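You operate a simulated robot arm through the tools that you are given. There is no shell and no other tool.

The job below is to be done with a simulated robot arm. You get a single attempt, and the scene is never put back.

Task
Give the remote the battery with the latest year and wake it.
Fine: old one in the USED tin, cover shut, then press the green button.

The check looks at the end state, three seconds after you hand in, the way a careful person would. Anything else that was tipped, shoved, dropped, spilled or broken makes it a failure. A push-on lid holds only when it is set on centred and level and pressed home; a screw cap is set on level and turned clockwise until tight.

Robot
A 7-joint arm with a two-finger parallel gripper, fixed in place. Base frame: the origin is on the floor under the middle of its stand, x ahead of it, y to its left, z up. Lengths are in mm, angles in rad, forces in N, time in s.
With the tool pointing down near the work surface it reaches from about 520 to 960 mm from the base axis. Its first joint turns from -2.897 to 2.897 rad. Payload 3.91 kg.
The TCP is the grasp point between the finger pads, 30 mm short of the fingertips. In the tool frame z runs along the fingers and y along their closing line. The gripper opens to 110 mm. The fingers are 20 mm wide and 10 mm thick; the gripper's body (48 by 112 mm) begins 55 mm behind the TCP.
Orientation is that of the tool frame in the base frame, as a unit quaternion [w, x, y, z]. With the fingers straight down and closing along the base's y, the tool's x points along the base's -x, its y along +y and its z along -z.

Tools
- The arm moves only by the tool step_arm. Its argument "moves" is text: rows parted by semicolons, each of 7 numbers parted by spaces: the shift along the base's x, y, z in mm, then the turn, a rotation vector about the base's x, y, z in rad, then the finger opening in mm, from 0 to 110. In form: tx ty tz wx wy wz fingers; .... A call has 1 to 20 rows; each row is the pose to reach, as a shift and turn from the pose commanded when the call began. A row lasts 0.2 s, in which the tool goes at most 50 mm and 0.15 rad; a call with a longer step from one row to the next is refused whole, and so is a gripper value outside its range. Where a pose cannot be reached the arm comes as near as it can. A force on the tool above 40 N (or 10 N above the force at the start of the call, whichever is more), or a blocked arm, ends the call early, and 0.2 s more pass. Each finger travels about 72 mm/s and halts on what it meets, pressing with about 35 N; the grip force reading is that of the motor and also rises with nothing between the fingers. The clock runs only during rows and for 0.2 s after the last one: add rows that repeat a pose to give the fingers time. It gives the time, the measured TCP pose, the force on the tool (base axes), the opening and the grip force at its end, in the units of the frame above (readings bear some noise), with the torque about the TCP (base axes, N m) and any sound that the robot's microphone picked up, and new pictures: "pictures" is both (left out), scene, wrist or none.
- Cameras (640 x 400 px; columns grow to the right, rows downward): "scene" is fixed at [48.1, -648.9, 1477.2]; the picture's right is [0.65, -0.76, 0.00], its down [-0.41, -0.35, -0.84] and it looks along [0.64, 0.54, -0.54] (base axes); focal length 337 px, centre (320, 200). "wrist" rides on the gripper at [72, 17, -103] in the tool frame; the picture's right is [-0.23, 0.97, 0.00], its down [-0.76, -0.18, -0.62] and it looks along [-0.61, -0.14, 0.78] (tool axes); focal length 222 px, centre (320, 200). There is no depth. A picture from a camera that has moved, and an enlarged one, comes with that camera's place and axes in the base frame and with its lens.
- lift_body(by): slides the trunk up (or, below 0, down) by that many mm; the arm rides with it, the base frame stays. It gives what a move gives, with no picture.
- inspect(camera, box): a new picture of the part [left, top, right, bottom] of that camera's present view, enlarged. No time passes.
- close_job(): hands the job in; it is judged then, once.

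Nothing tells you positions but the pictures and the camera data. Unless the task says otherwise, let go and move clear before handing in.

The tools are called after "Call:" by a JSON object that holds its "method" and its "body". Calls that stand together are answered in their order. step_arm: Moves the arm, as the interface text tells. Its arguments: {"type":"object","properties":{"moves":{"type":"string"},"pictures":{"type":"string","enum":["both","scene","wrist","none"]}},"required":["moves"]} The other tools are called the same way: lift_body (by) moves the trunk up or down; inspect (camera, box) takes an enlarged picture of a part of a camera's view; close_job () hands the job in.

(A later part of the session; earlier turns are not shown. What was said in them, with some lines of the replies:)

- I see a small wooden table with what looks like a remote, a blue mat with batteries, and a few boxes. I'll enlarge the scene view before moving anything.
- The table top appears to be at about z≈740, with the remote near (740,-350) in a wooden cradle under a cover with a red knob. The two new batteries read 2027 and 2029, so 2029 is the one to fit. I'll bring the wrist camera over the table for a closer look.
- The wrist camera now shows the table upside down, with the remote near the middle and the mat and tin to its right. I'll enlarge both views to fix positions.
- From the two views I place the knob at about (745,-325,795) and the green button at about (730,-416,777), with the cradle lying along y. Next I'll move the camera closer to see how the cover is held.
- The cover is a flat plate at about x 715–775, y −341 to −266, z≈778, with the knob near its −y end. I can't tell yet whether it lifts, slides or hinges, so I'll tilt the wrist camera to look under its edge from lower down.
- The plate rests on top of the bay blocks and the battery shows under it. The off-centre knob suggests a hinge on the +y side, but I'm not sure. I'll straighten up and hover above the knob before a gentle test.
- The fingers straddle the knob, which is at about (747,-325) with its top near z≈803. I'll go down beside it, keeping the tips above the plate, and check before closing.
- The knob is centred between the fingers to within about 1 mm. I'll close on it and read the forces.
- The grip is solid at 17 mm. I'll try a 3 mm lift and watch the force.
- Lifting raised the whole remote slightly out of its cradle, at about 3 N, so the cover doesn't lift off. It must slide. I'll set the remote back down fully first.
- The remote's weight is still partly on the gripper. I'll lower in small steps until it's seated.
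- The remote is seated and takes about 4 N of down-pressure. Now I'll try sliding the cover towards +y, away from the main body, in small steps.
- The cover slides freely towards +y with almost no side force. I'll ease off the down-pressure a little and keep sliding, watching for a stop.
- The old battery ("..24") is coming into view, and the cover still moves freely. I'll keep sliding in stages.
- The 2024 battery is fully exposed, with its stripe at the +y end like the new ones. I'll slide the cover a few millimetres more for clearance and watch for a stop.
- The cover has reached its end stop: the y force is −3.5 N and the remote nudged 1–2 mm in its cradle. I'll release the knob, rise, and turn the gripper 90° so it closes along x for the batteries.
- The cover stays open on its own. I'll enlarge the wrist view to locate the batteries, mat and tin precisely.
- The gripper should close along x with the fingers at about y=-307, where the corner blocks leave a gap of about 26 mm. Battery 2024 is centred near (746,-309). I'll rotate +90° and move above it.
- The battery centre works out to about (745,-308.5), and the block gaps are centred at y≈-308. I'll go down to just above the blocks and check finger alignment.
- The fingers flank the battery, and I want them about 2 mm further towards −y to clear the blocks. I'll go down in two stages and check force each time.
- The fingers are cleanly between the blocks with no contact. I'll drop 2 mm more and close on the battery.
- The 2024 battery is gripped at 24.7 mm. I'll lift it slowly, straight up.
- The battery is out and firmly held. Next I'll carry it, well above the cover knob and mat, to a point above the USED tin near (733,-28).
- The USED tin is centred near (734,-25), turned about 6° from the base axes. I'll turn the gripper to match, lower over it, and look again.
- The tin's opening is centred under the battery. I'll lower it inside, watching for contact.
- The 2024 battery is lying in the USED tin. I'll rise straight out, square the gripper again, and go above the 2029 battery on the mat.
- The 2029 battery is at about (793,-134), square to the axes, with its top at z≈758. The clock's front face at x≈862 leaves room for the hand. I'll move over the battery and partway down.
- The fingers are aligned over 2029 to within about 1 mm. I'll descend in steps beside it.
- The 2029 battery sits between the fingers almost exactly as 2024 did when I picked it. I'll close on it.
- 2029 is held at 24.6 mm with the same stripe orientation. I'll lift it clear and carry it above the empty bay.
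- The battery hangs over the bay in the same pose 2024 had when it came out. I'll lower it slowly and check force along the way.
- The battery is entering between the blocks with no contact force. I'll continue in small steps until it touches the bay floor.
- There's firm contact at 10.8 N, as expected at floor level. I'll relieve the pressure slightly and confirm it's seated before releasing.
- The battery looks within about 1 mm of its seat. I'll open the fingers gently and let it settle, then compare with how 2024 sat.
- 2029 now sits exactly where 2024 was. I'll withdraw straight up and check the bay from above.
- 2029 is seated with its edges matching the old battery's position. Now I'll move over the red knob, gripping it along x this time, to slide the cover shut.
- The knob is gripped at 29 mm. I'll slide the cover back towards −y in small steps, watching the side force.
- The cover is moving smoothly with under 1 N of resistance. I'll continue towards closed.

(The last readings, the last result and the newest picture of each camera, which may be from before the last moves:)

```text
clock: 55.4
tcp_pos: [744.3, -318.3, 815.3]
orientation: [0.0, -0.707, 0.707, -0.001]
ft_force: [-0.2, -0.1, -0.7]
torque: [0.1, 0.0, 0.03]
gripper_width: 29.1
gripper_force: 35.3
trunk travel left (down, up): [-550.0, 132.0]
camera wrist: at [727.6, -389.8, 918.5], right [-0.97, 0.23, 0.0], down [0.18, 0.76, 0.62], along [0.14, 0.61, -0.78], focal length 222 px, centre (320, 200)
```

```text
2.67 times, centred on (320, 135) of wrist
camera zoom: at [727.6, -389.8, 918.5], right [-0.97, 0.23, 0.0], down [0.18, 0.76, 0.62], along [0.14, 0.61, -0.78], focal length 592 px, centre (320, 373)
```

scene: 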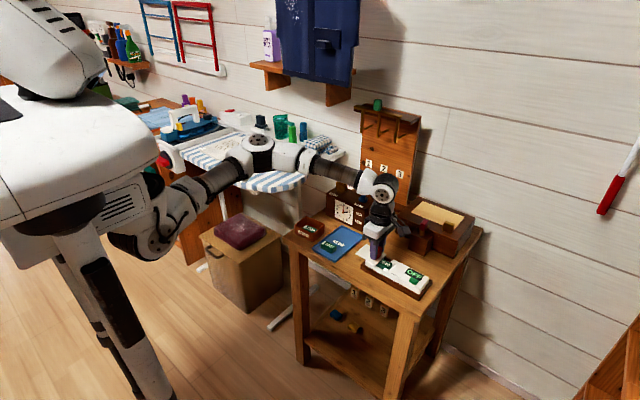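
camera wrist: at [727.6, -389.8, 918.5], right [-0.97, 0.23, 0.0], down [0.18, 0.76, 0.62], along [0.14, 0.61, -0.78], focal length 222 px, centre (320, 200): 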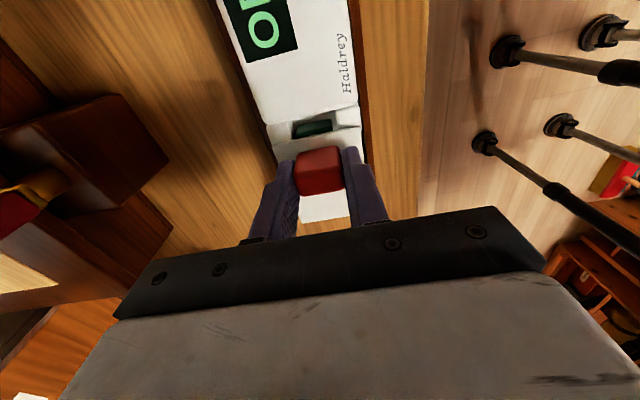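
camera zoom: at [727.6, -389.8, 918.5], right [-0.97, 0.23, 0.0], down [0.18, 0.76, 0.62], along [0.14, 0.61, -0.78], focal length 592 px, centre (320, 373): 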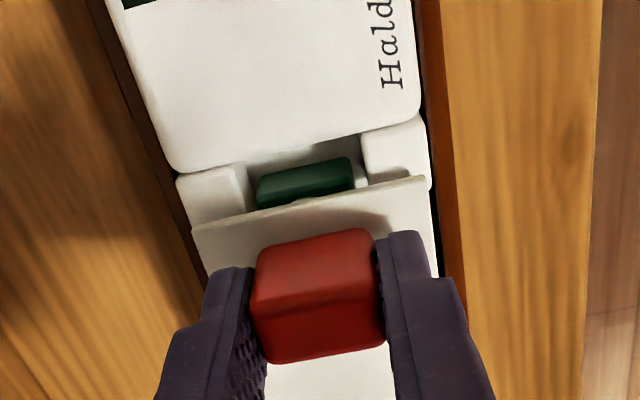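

Call:
{"method": "step_arm", "body": {"moves": "0 -2 0 0 0 0 20; 0 -4 0 0 0 0 20; 0 -5 0 0 0 0 20; 0 -5 0 0 0 0 20", "pictures": "none"}}

Call:
{"method": "inspect", "body": {"camera": "wrist", "box": [220, 60, 420, 210]}}

Call:
{"method": "inspect", "body": {"camera": "scene", "box": [355, 240, 440, 300]}}

```text
clock: 56.4
tcp_pos: [745.8, -322.7, 815.0]
orientation: [-0.001, -0.707, 0.707, 0.0]
ft_force: [0.4, -0.1, -0.8]
torque: [0.04, -0.01, 0.0]
gripper_width: 28.9
gripper_force: 35.0
trunk travel left (down, up): [-550.0, 132.0]
```

```text
2.67 times, centred on (320, 135) of wrist
camera zoom: at [728.1, -395.2, 918.2], right [-0.97, 0.23, 0.0], down [0.18, 0.76, 0.62], along [0.14, 0.61, -0.78], focal length 592 px, centre (320, 373)
```

zoom: 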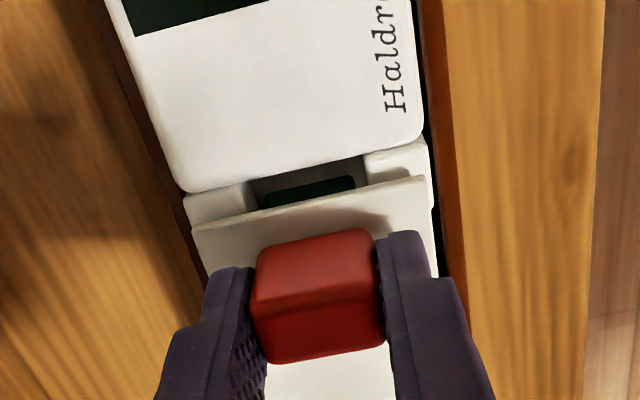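

```text
6.67 times, centred on (398, 270) of scene
camera zoom: at [48.1, -648.9, 1477.2], right [0.65, -0.76, 0.0], down [-0.41, -0.35, -0.84], along [0.64, 0.54, -0.54], focal length 2246 px, centre (-197, -267)
```

zoom: 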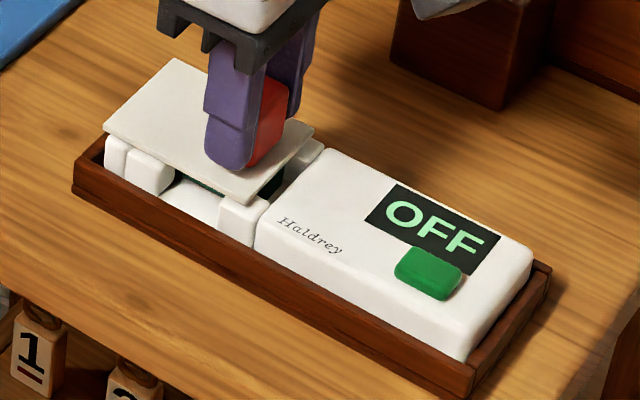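

Call:
{"method": "step_arm", "body": {"moves": "0 -1.5 0 0 0 0 20; 0 -3 0 0 0 0 20; 0 -3 0 0 0 0 20", "pictures": "none"}}

Call:
{"method": "inspect", "body": {"camera": "wrist", "box": [220, 60, 420, 210]}}

Call:
{"method": "inspect", "body": {"camera": "scene", "box": [355, 240, 440, 300]}}

```text
clock: 57.2
tcp_pos: [744.5, -325.8, 814.7]
orientation: [0.0, 0.707, -0.707, 0.001]
ft_force: [0.6, 0.3, 0.0]
torque: [-0.06, -0.01, 0.06]
gripper_width: 29.3
gripper_force: 35.1
trunk travel left (down, up): [-550.0, 132.0]
```

```text
2.67 times, centred on (320, 135) of wrist
camera zoom: at [727.9, -398.5, 918.2], right [-0.97, 0.23, 0.0], down [0.18, 0.76, 0.62], along [0.14, 0.61, -0.78], focal length 592 px, centre (320, 373)
```

zoom: 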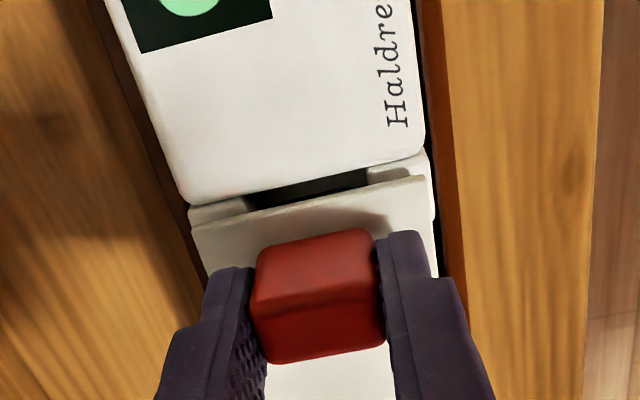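

```text
6.67 times, centred on (398, 270) of scene
camera zoom: at [48.1, -648.9, 1477.2], right [0.65, -0.76, 0.0], down [-0.41, -0.35, -0.84], along [0.64, 0.54, -0.54], focal length 2246 px, centre (-197, -267)
```

zoom: 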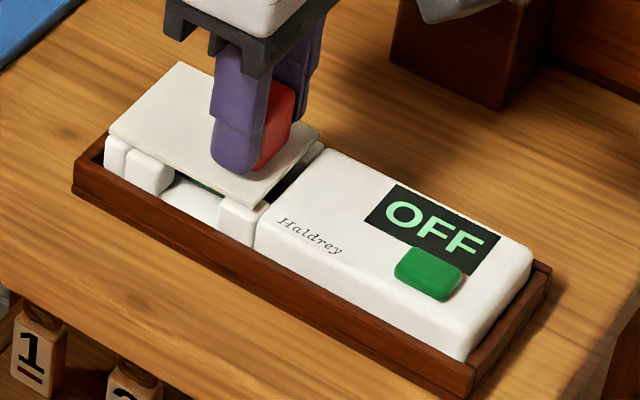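

Call:
{"method": "step_arm", "body": {"moves": "0 -1 0 0 0 0 20; 0 -2 0 0 0 0 20; 0 -2 0 0 0 0 20", "pictures": "none"}}

Call:
{"method": "inspect", "body": {"camera": "wrist", "box": [220, 60, 420, 210]}}

Call:
{"method": "inspect", "body": {"camera": "scene", "box": [355, 240, 440, 300]}}

```text
clock: 58.0
tcp_pos: [744.6, -327.5, 815.6]
orientation: [0.0, -0.707, 0.707, 0.0]
ft_force: [0.3, 5.7, 0.0]
torque: [0.13, 0.0, -0.02]
gripper_width: 29.3
gripper_force: 34.6
trunk travel left (down, up): [-550.0, 132.0]
```

```text
2.67 times, centred on (320, 135) of wrist
camera zoom: at [727.9, -399.7, 918.2], right [-0.97, 0.23, 0.0], down [0.18, 0.76, 0.62], along [0.14, 0.61, -0.78], focal length 592 px, centre (320, 373)
```

zoom: 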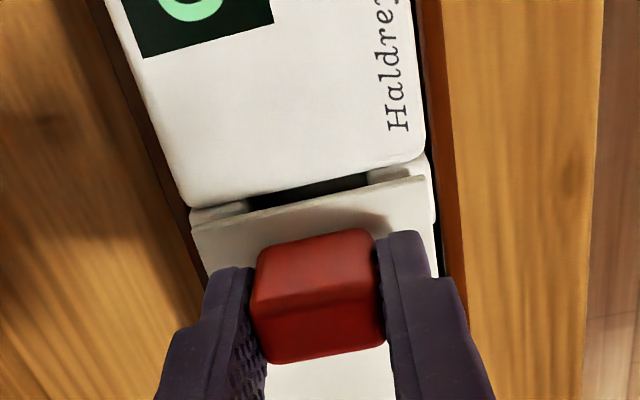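

```text
6.67 times, centred on (398, 270) of scene
camera zoom: at [48.1, -648.9, 1477.2], right [0.65, -0.76, 0.0], down [-0.41, -0.35, -0.84], along [0.64, 0.54, -0.54], focal length 2246 px, centre (-197, -267)
```

zoom: 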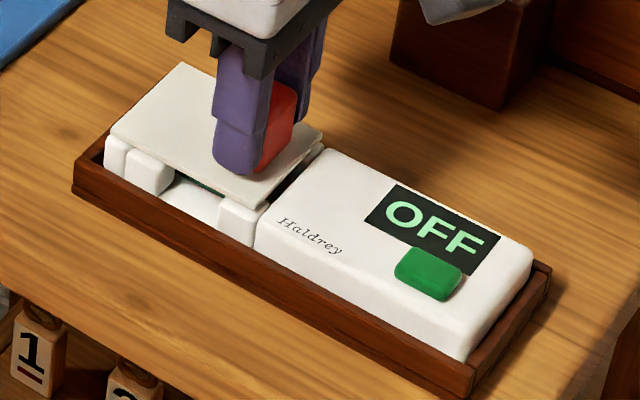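

The side force has jumped to 5.7 N, so the cover is at its closed stop. One more small push will confirm it, then I'll back off and release.

Call:
{"method": "step_arm", "body": {"moves": "0 -0.7 0 0 0 0 20; 0 -1 0 0 0 0 20; 0 -1 0 0 0 0 20", "pictures": "none"}}

Call:
{"method": "inspect", "body": {"camera": "scene", "box": [355, 240, 440, 300]}}

```text
clock: 58.8
tcp_pos: [744.0, -328.0, 814.8]
orientation: [0.0, 0.707, -0.707, -0.001]
ft_force: [-2.5, 12.6, -0.3]
torque: [0.6, 0.06, -0.05]
gripper_width: 29.1
gripper_force: 34.9
trunk travel left (down, up): [-550.0, 132.0]
```

```text
6.67 times, centred on (398, 270) of scene
camera zoom: at [48.1, -648.9, 1477.2], right [0.65, -0.76, 0.0], down [-0.41, -0.35, -0.84], along [0.64, 0.54, -0.54], focal length 2246 px, centre (-197, -267)
```

zoom: 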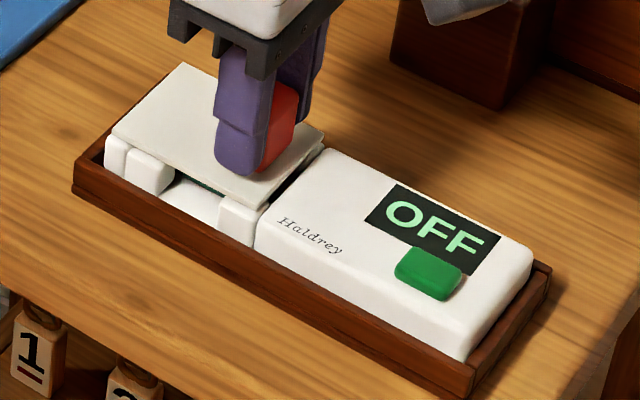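

The cover is at a hard stop at 12.6 N, fully shut. I'll open the fingers straight off the knob and rise.

Call:
{"method": "step_arm", "body": {"moves": "0 0.8 0 0 0 0 34; 0 0.8 0 0 0 0 44; 0 0.8 0 0 0 0 52; 0 0.8 0 0 0 0 52; 0 0.8 30 0 0 0 52; 0 0.8 65 0 0 0 52; 0 0.8 65 0 0 0 52"}}

Call:
{"method": "inspect", "body": {"camera": "scene", "box": [355, 240, 440, 300]}}

Call:
{"method": "inspect", "body": {"camera": "wrist", "box": [200, 0, 440, 210]}}

```text
clock: 60.4
tcp_pos: [743.8, -327.6, 879.7]
orientation: [0.001, -0.707, 0.707, 0.0]
ft_force: [-0.3, 0.5, -0.7]
torque: [0.0, 0.0, 0.0]
gripper_width: 52.3
gripper_force: 0.1
trunk travel left (down, up): [-550.0, 132.0]
camera wrist: at [727.2, -400.1, 984.2], right [-0.97, 0.23, 0.0], down [0.18, 0.76, 0.62], along [0.14, 0.61, -0.78], focal length 222 px, centre (320, 200)
```

scene: 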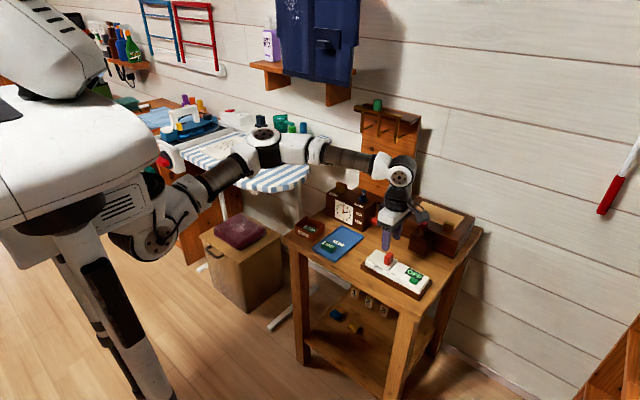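
wrist: 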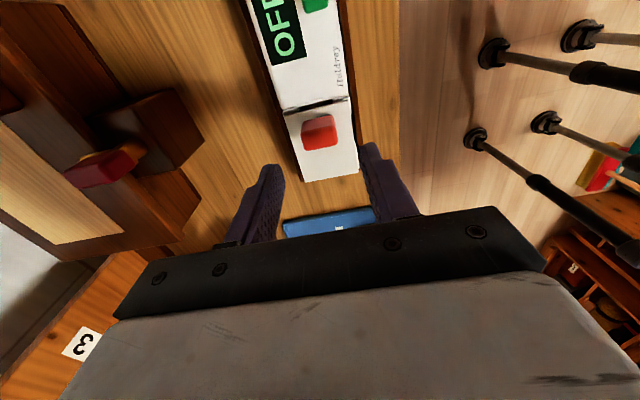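

```text
6.67 times, centred on (398, 270) of scene
camera zoom: at [48.1, -648.9, 1477.2], right [0.65, -0.76, 0.0], down [-0.41, -0.35, -0.84], along [0.64, 0.54, -0.54], focal length 2246 px, centre (-197, -267)
```

zoom: 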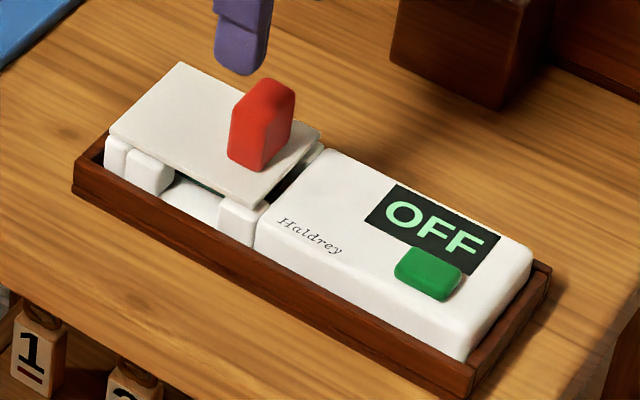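

```text
1.90 times, centred on (320, 105) of wrist
camera zoom: at [727.2, -400.1, 984.2], right [-0.97, 0.23, 0.0], down [0.18, 0.76, 0.62], along [0.14, 0.61, -0.78], focal length 423 px, centre (320, 381)
```

zoom: 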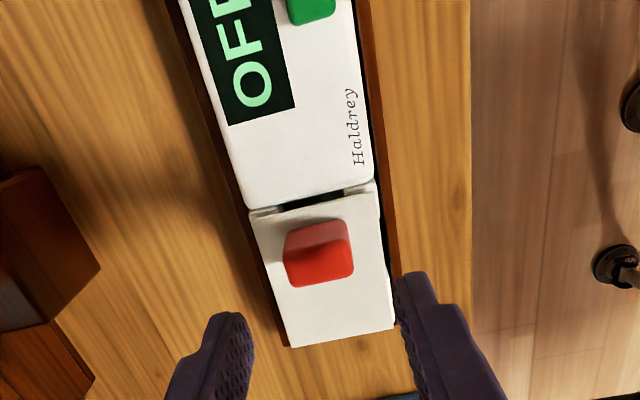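

Call:
{"method": "inspect", "body": {"camera": "scene", "box": [358, 242, 408, 285]}}

Call:
{"method": "inspect", "body": {"camera": "wrist", "box": [270, 80, 370, 160]}}

```text
9.30 times, centred on (383, 264) of scene
camera zoom: at [48.1, -648.9, 1477.2], right [0.65, -0.76, 0.0], down [-0.41, -0.35, -0.84], along [0.64, 0.54, -0.54], focal length 3133 px, centre (-266, -391)
```

zoom: 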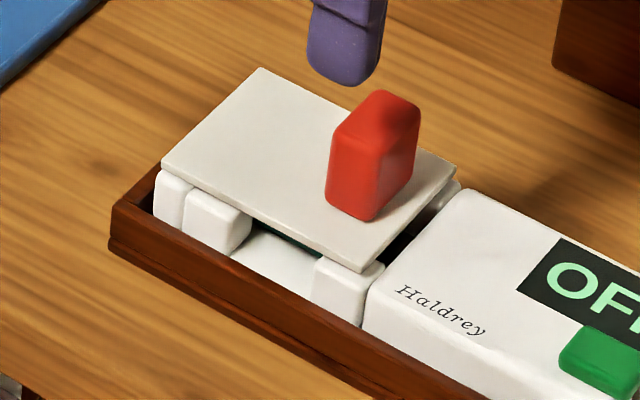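

```text
5.00 times, centred on (320, 120) of wrist
camera zoom: at [727.2, -400.1, 984.2], right [-0.97, 0.23, 0.0], down [0.18, 0.76, 0.62], along [0.14, 0.61, -0.78], focal length 1111 px, centre (320, 600)
```

zoom: 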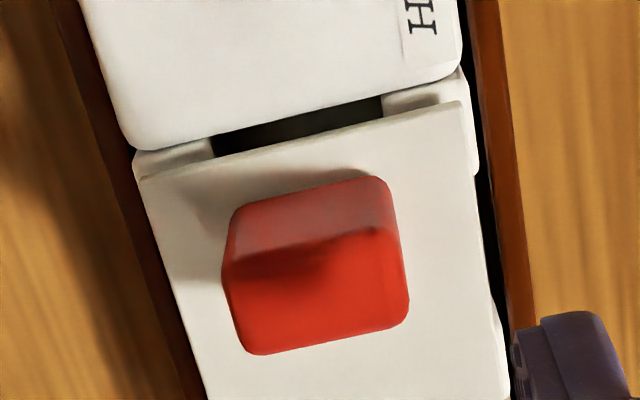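

The cover is shut: a gap of about 2 mm remains to the main body and it was at a hard stop. Next I'll move over the green button to locate it precisely.

Call:
{"method": "step_arm", "body": {"moves": "-7 -45 0 0 0 0 52; -15 -90 0 0 0 0 52; -15 -90 0 0 0 0 52"}}

Call:
{"method": "inspect", "body": {"camera": "wrist", "box": [260, 60, 380, 170]}}

Call:
{"method": "inspect", "body": {"camera": "scene", "box": [400, 255, 440, 295]}}

```text
clock: 61.2
tcp_pos: [729.7, -416.4, 880.6]
orientation: [0.001, 0.707, -0.707, 0.0]
ft_force: [-0.4, 0.1, -0.2]
torque: [0.01, 0.01, 0.0]
gripper_width: 51.9
gripper_force: 0.0
trunk travel left (down, up): [-550.0, 132.0]
camera wrist: at [712.2, -489.7, 983.7], right [-0.97, 0.23, 0.0], down [0.18, 0.76, 0.62], along [0.14, 0.61, -0.78], focal length 222 px, centre (320, 200)
```

scene: 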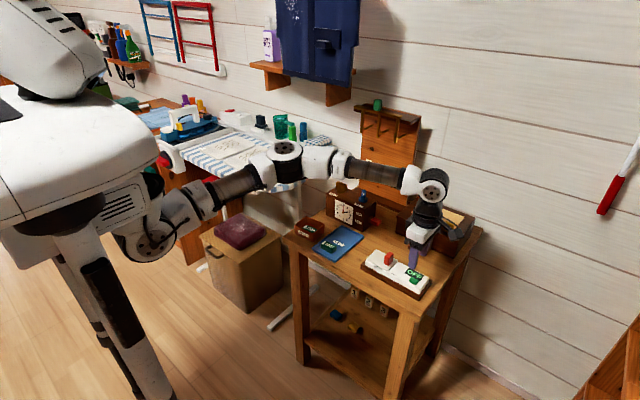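
wrist: 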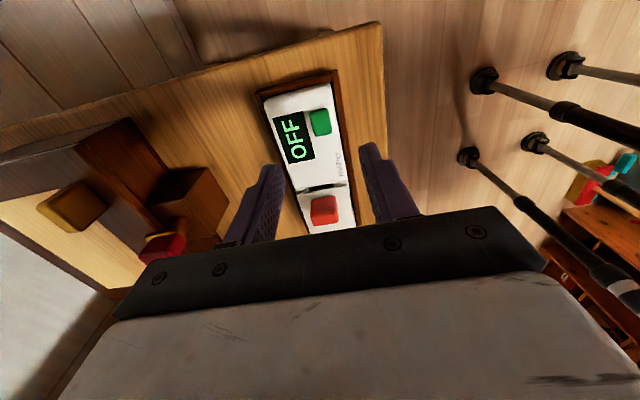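

```text
3.64 times, centred on (320, 115) of wrist
camera zoom: at [712.2, -489.7, 983.7], right [-0.97, 0.23, 0.0], down [0.18, 0.76, 0.62], along [0.14, 0.61, -0.78], focal length 808 px, centre (320, 509)
```

zoom: 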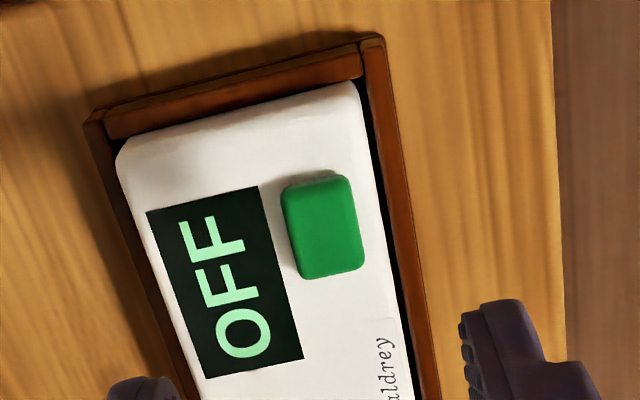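

```text
10.00 times, centred on (420, 275) of scene
camera zoom: at [48.1, -648.9, 1477.2], right [0.65, -0.76, 0.0], down [-0.41, -0.35, -0.84], along [0.64, 0.54, -0.54], focal length 3368 px, centre (-680, -550)
```

zoom: 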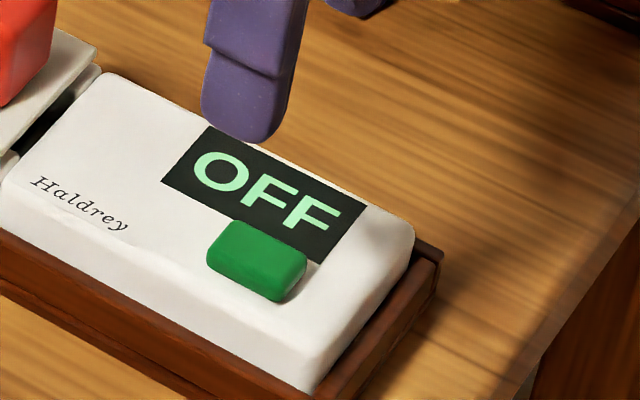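

The button is at about (727.4,-418.7), roughly 17×23 mm, with its top near z≈780. I'll close the fingers and come down centred over it, stopping just above.

Call:
{"method": "step_arm", "body": {"moves": "-2.1 -1 0 0 0 0 30; -2.1 -1 0 0 0 0 10; -2.1 -1 0 0 0 0 0; -2.1 -1 -20 0 0 0 0; -2.1 -1 -45 0 0 0 0; -2.1 -1 -62 0 0 0 0; -2.1 -1 -62 0 0 0 0"}}

Call:
{"method": "inspect", "body": {"camera": "wrist", "box": [240, 80, 400, 200]}}

Call:
{"method": "inspect", "body": {"camera": "scene", "box": [390, 245, 440, 295]}}

```text
clock: 62.8
tcp_pos: [727.8, -418.9, 819.1]
orientation: [0.0, -0.707, 0.708, -0.001]
ft_force: [0.0, 0.1, -0.2]
torque: [0.01, -0.01, 0.02]
gripper_width: 0.0
gripper_force: 35.3
trunk travel left (down, up): [-550.0, 132.0]
camera wrist: at [710.3, -490.4, 920.7], right [-0.97, 0.23, 0.0], down [0.18, 0.76, 0.62], along [0.14, 0.61, -0.78], focal length 222 px, centre (320, 200)
```

scene: 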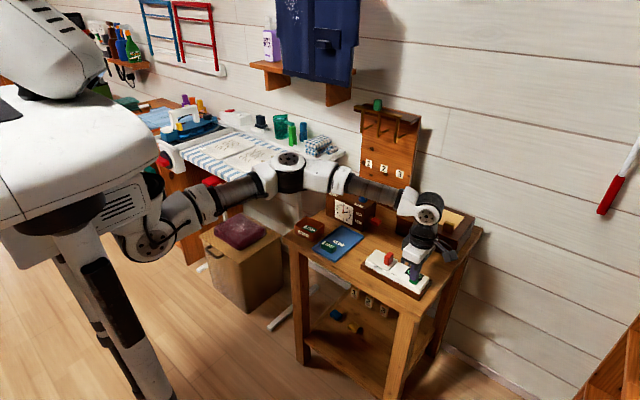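
wrist: 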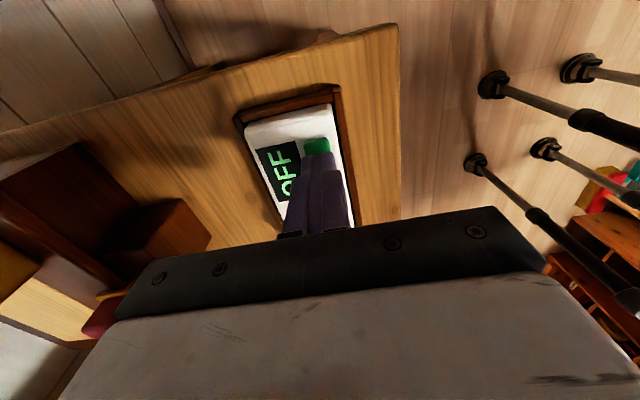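

```text
3.33 times, centred on (320, 140) of wrist
camera zoom: at [710.3, -490.4, 920.7], right [-0.97, 0.23, 0.0], down [0.18, 0.76, 0.62], along [0.14, 0.61, -0.78], focal length 740 px, centre (320, 400)
```

zoom: 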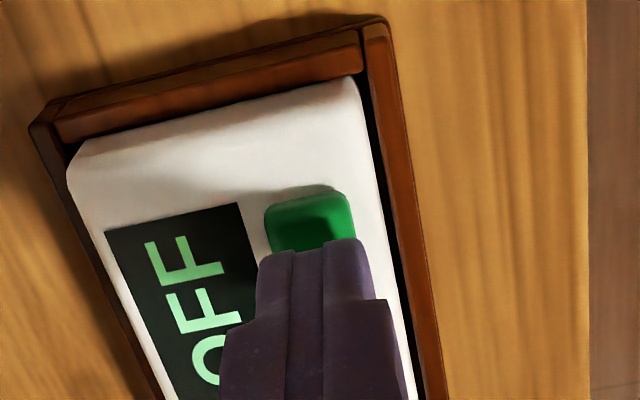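

```text
8.00 times, centred on (415, 270) of scene
camera zoom: at [48.1, -648.9, 1477.2], right [0.65, -0.76, 0.0], down [-0.41, -0.35, -0.84], along [0.64, 0.54, -0.54], focal length 2695 px, centre (-440, -360)
```

zoom: 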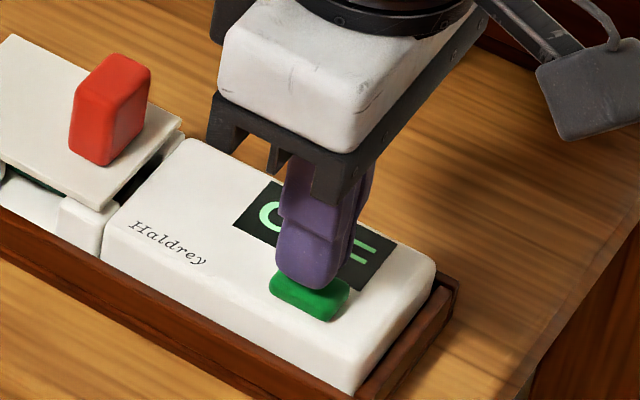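

The fingertips are centred over the button, about 8 mm above it. I'll come down until I feel contact.

Call:
{"method": "step_arm", "body": {"moves": "0 0 -3 0 0 0 0; 0 0 -5 0 0 0 0; 0 0 -6 0 0 0 0; 0 0 -6 0 0 0 0", "pictures": "none"}}

```text
clock: 63.8
tcp_pos: [727.0, -418.9, 811.6]
orientation: [0.0, -0.707, 0.707, 0.0]
ft_force: [0.4, 0.3, -0.4]
torque: [-0.01, 0.02, -0.01]
gripper_width: 0.0
gripper_force: 34.8
trunk travel left (down, up): [-550.0, 132.0]
```

Call:
{"method": "step_arm", "body": {"moves": "0 0 -1 0 0 0 0; 0 0 -2 0 0 0 0; 0 0 -2 0 0 0 0", "pictures": "none"}}

```text
clock: 64.6
tcp_pos: [726.9, -418.0, 810.5]
orientation: [0.001, -0.707, 0.707, 0.0]
ft_force: [-0.2, -1.4, 1.4]
torque: [0.0, -0.01, 0.0]
gripper_width: 0.1
gripper_force: 34.4
trunk travel left (down, up): [-550.0, 132.0]
```

Call:
{"method": "step_arm", "body": {"moves": "0 0 -0.7 0 0 0 0; 0 0 -1.5 0 0 0 0; 0 0 -1.5 0 0 0 0", "pictures": "none"}}

Call:
{"method": "inspect", "body": {"camera": "scene", "box": [390, 245, 440, 295]}}

```text
clock: 65.4
tcp_pos: [727.2, -420.3, 808.2]
orientation: [0.0, 0.707, -0.707, 0.0]
ft_force: [0.1, 0.3, 2.8]
torque: [0.06, -0.02, 0.02]
gripper_width: 0.1
gripper_force: 35.3
trunk travel left (down, up): [-550.0, 132.0]
heard: click
```

```text
8.00 times, centred on (415, 270) of scene
camera zoom: at [48.1, -648.9, 1477.2], right [0.65, -0.76, 0.0], down [-0.41, -0.35, -0.84], along [0.64, 0.54, -0.54], focal length 2695 px, centre (-440, -360)
```

zoom: 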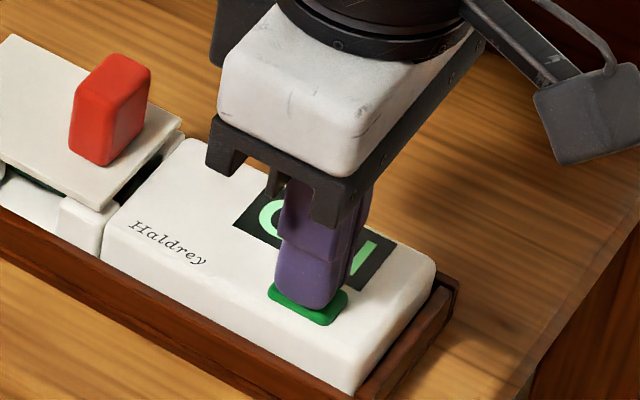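

I heard a click, and the display seems to have changed. I'll lift straight off and check it.

Call:
{"method": "step_arm", "body": {"moves": "0 0 5 0 0 0 0; 0 0 25 0 0 0 0; 0 0 60 0 0 0 0; 0 0 100 0 0 0 0; 0 0 100 0 0 0 0"}}

Call:
{"method": "inspect", "body": {"camera": "scene", "box": [345, 235, 445, 305]}}

Call:
{"method": "inspect", "body": {"camera": "wrist", "box": [220, 40, 420, 200]}}

```text
clock: 66.6
tcp_pos: [726.1, -420.3, 909.1]
orientation: [0.0, 0.707, -0.707, 0.0]
ft_force: [0.2, 0.2, -0.1]
torque: [0.01, 0.02, 0.03]
gripper_width: 0.0
gripper_force: 35.1
trunk travel left (down, up): [-550.0, 132.0]
camera wrist: at [709.2, -492.2, 1012.7], right [-0.97, 0.23, 0.0], down [0.18, 0.76, 0.62], along [0.14, 0.61, -0.78], focal length 222 px, centre (320, 200)
```

scene: 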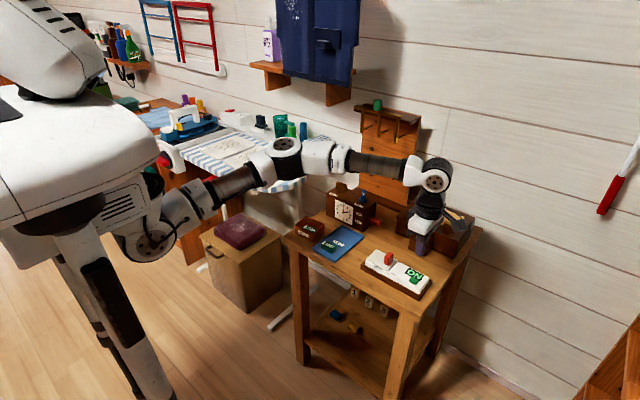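
wrist: 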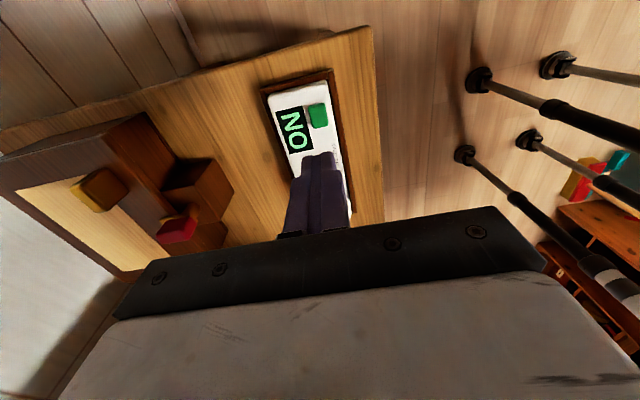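

```text
5.71 times, centred on (395, 270) of scene
camera zoom: at [48.1, -648.9, 1477.2], right [0.65, -0.76, 0.0], down [-0.41, -0.35, -0.84], along [0.64, 0.54, -0.54], focal length 1925 px, centre (-109, -200)
```

zoom: 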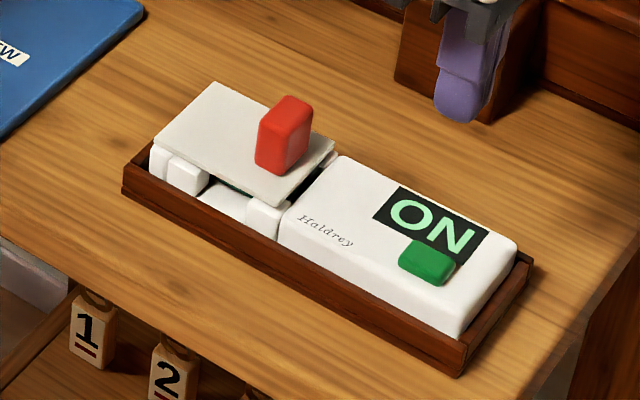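

```text
2.50 times, centred on (320, 120) of wrist
camera zoom: at [709.2, -492.2, 1012.7], right [-0.97, 0.23, 0.0], down [0.18, 0.76, 0.62], along [0.14, 0.61, -0.78], focal length 555 px, centre (320, 400)
```

zoom: 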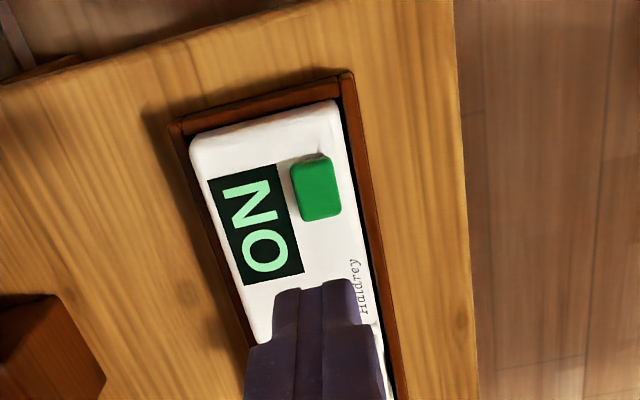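

The display reads ON and the cover is still shut. I'll move the arm well clear and do a final check of the whole table.

Call:
{"method": "step_arm", "body": {"moves": "0 0 40 0 0 0 10; 0 0 80 0 0 0 30; -40 10 90 0 0 0 40; -80 20 100 0 0 0 40; -120 30 110 0 0 0 40; -160 40 120 0 0 0 40; -160 40 120 0 0 0 40"}}

Call:
{"method": "inspect", "body": {"camera": "scene", "box": [280, 170, 490, 310]}}

Call:
{"method": "inspect", "body": {"camera": "scene", "box": [280, 200, 380, 270]}}

Call:
{"method": "inspect", "body": {"camera": "scene", "box": [340, 230, 450, 300]}}

```text
clock: 68.2
tcp_pos: [564.9, -380.2, 1029.7]
orientation: [0.0, -0.707, 0.707, 0.0]
ft_force: [-0.4, 0.6, -0.2]
torque: [0.01, 0.02, 0.06]
gripper_width: 40.0
gripper_force: 0.0
trunk travel left (down, up): [-550.0, 132.0]
camera wrist: at [548.7, -452.7, 1133.2], right [-0.97, 0.23, 0.0], down [0.18, 0.76, 0.62], along [0.14, 0.61, -0.78], focal length 222 px, centre (320, 200)
```

scene: 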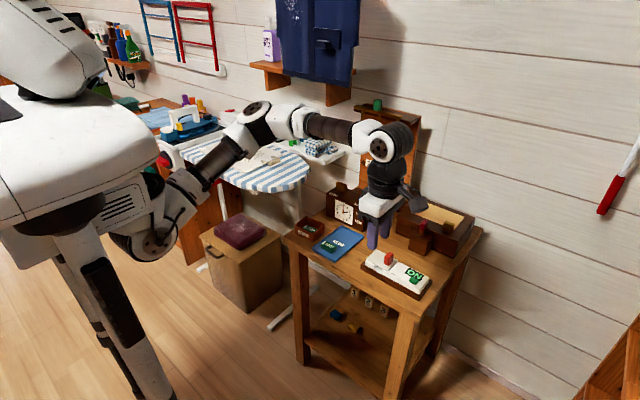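
wrist: 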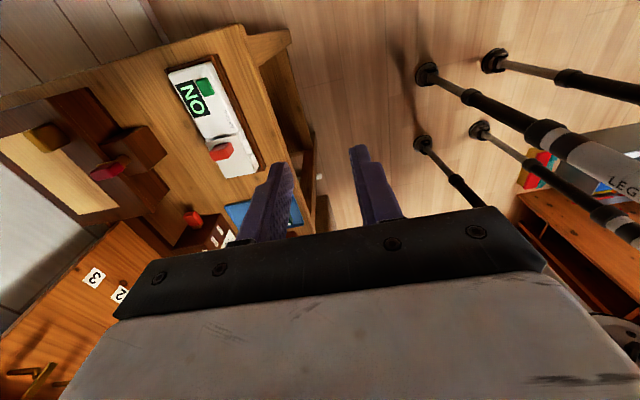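

```text
2.86 times, centred on (385, 240) of scene
camera zoom: at [48.1, -648.9, 1477.2], right [0.65, -0.76, 0.0], down [-0.41, -0.35, -0.84], along [0.64, 0.54, -0.54], focal length 962 px, centre (134, 86)
```

zoom: 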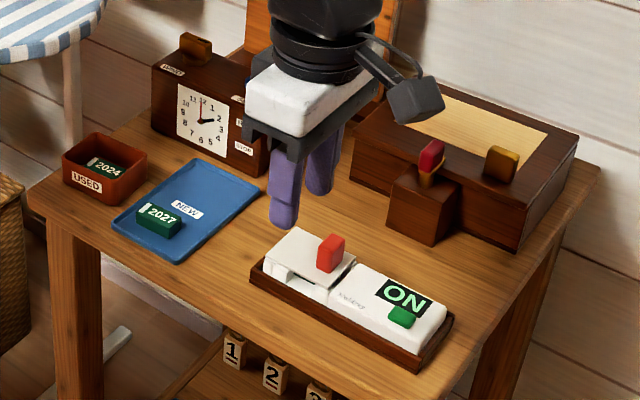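

```text
5.71 times, centred on (330, 235) of scene
camera zoom: at [48.1, -648.9, 1477.2], right [0.65, -0.76, 0.0], down [-0.41, -0.35, -0.84], along [0.64, 0.54, -0.54], focal length 1925 px, centre (263, 0)
```

zoom: 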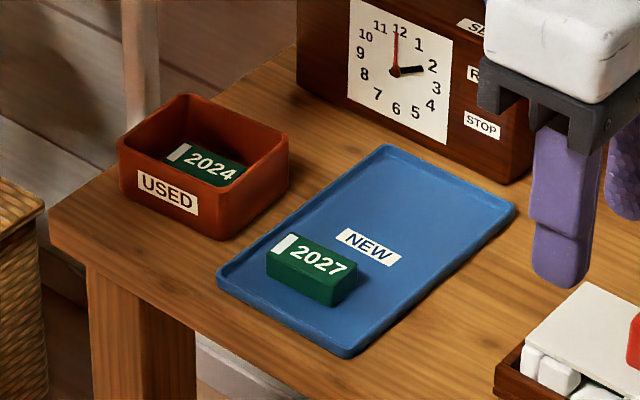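

```text
5.71 times, centred on (395, 265) of scene
camera zoom: at [48.1, -648.9, 1477.2], right [0.65, -0.76, 0.0], down [-0.41, -0.35, -0.84], along [0.64, 0.54, -0.54], focal length 1925 px, centre (-109, -171)
```

zoom: 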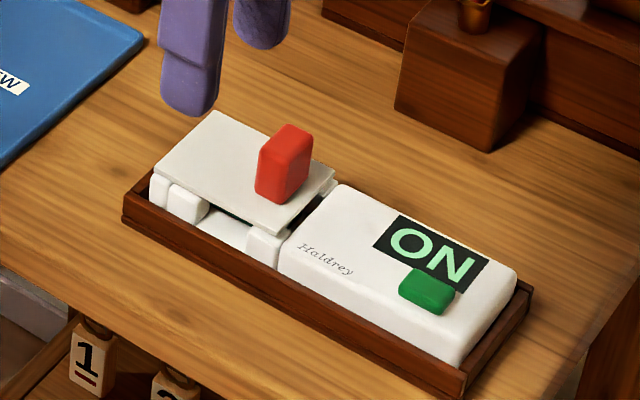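

The final check matches the task:
- The 2024 battery is in the USED tin.
- 2029 is in the remote with the cover shut.
- The display reads ON.
- 2027, the mat, the clock and the rest look undisturbed.

The arm is clear and holding nothing, so I'm handing in.

Call:
{"method": "close_job", "body": {}}

```text
The job is handed in.
```

The remote now has the 2029 battery, its cover is shut, and its display changed from OFF to ON when I pressed the green button. The job is handed in; no verdict came back.

- **Old battery:** the 2024 battery is lying in the USED tin.
- **New battery:** 2029 had the latest year (the other one on the mat was 2027). It sits exactly where 2024 was, with the stripe at the same end.
- **Cover:** it slides rather than lifts. I slid it back until it hit its stop.
- **Button:** I pressed it once and heard a click.
- **Remote position:** my first test lift raised the whole remote about 7 mm out of its cradle, and I set it straight back. It may sit 1–2 mm off its starting spot, still inside the cradle.

In the final pictures, the 2027 battery, mat, tin and clock looked undisturbed. The gripper was empty and clear of the table.
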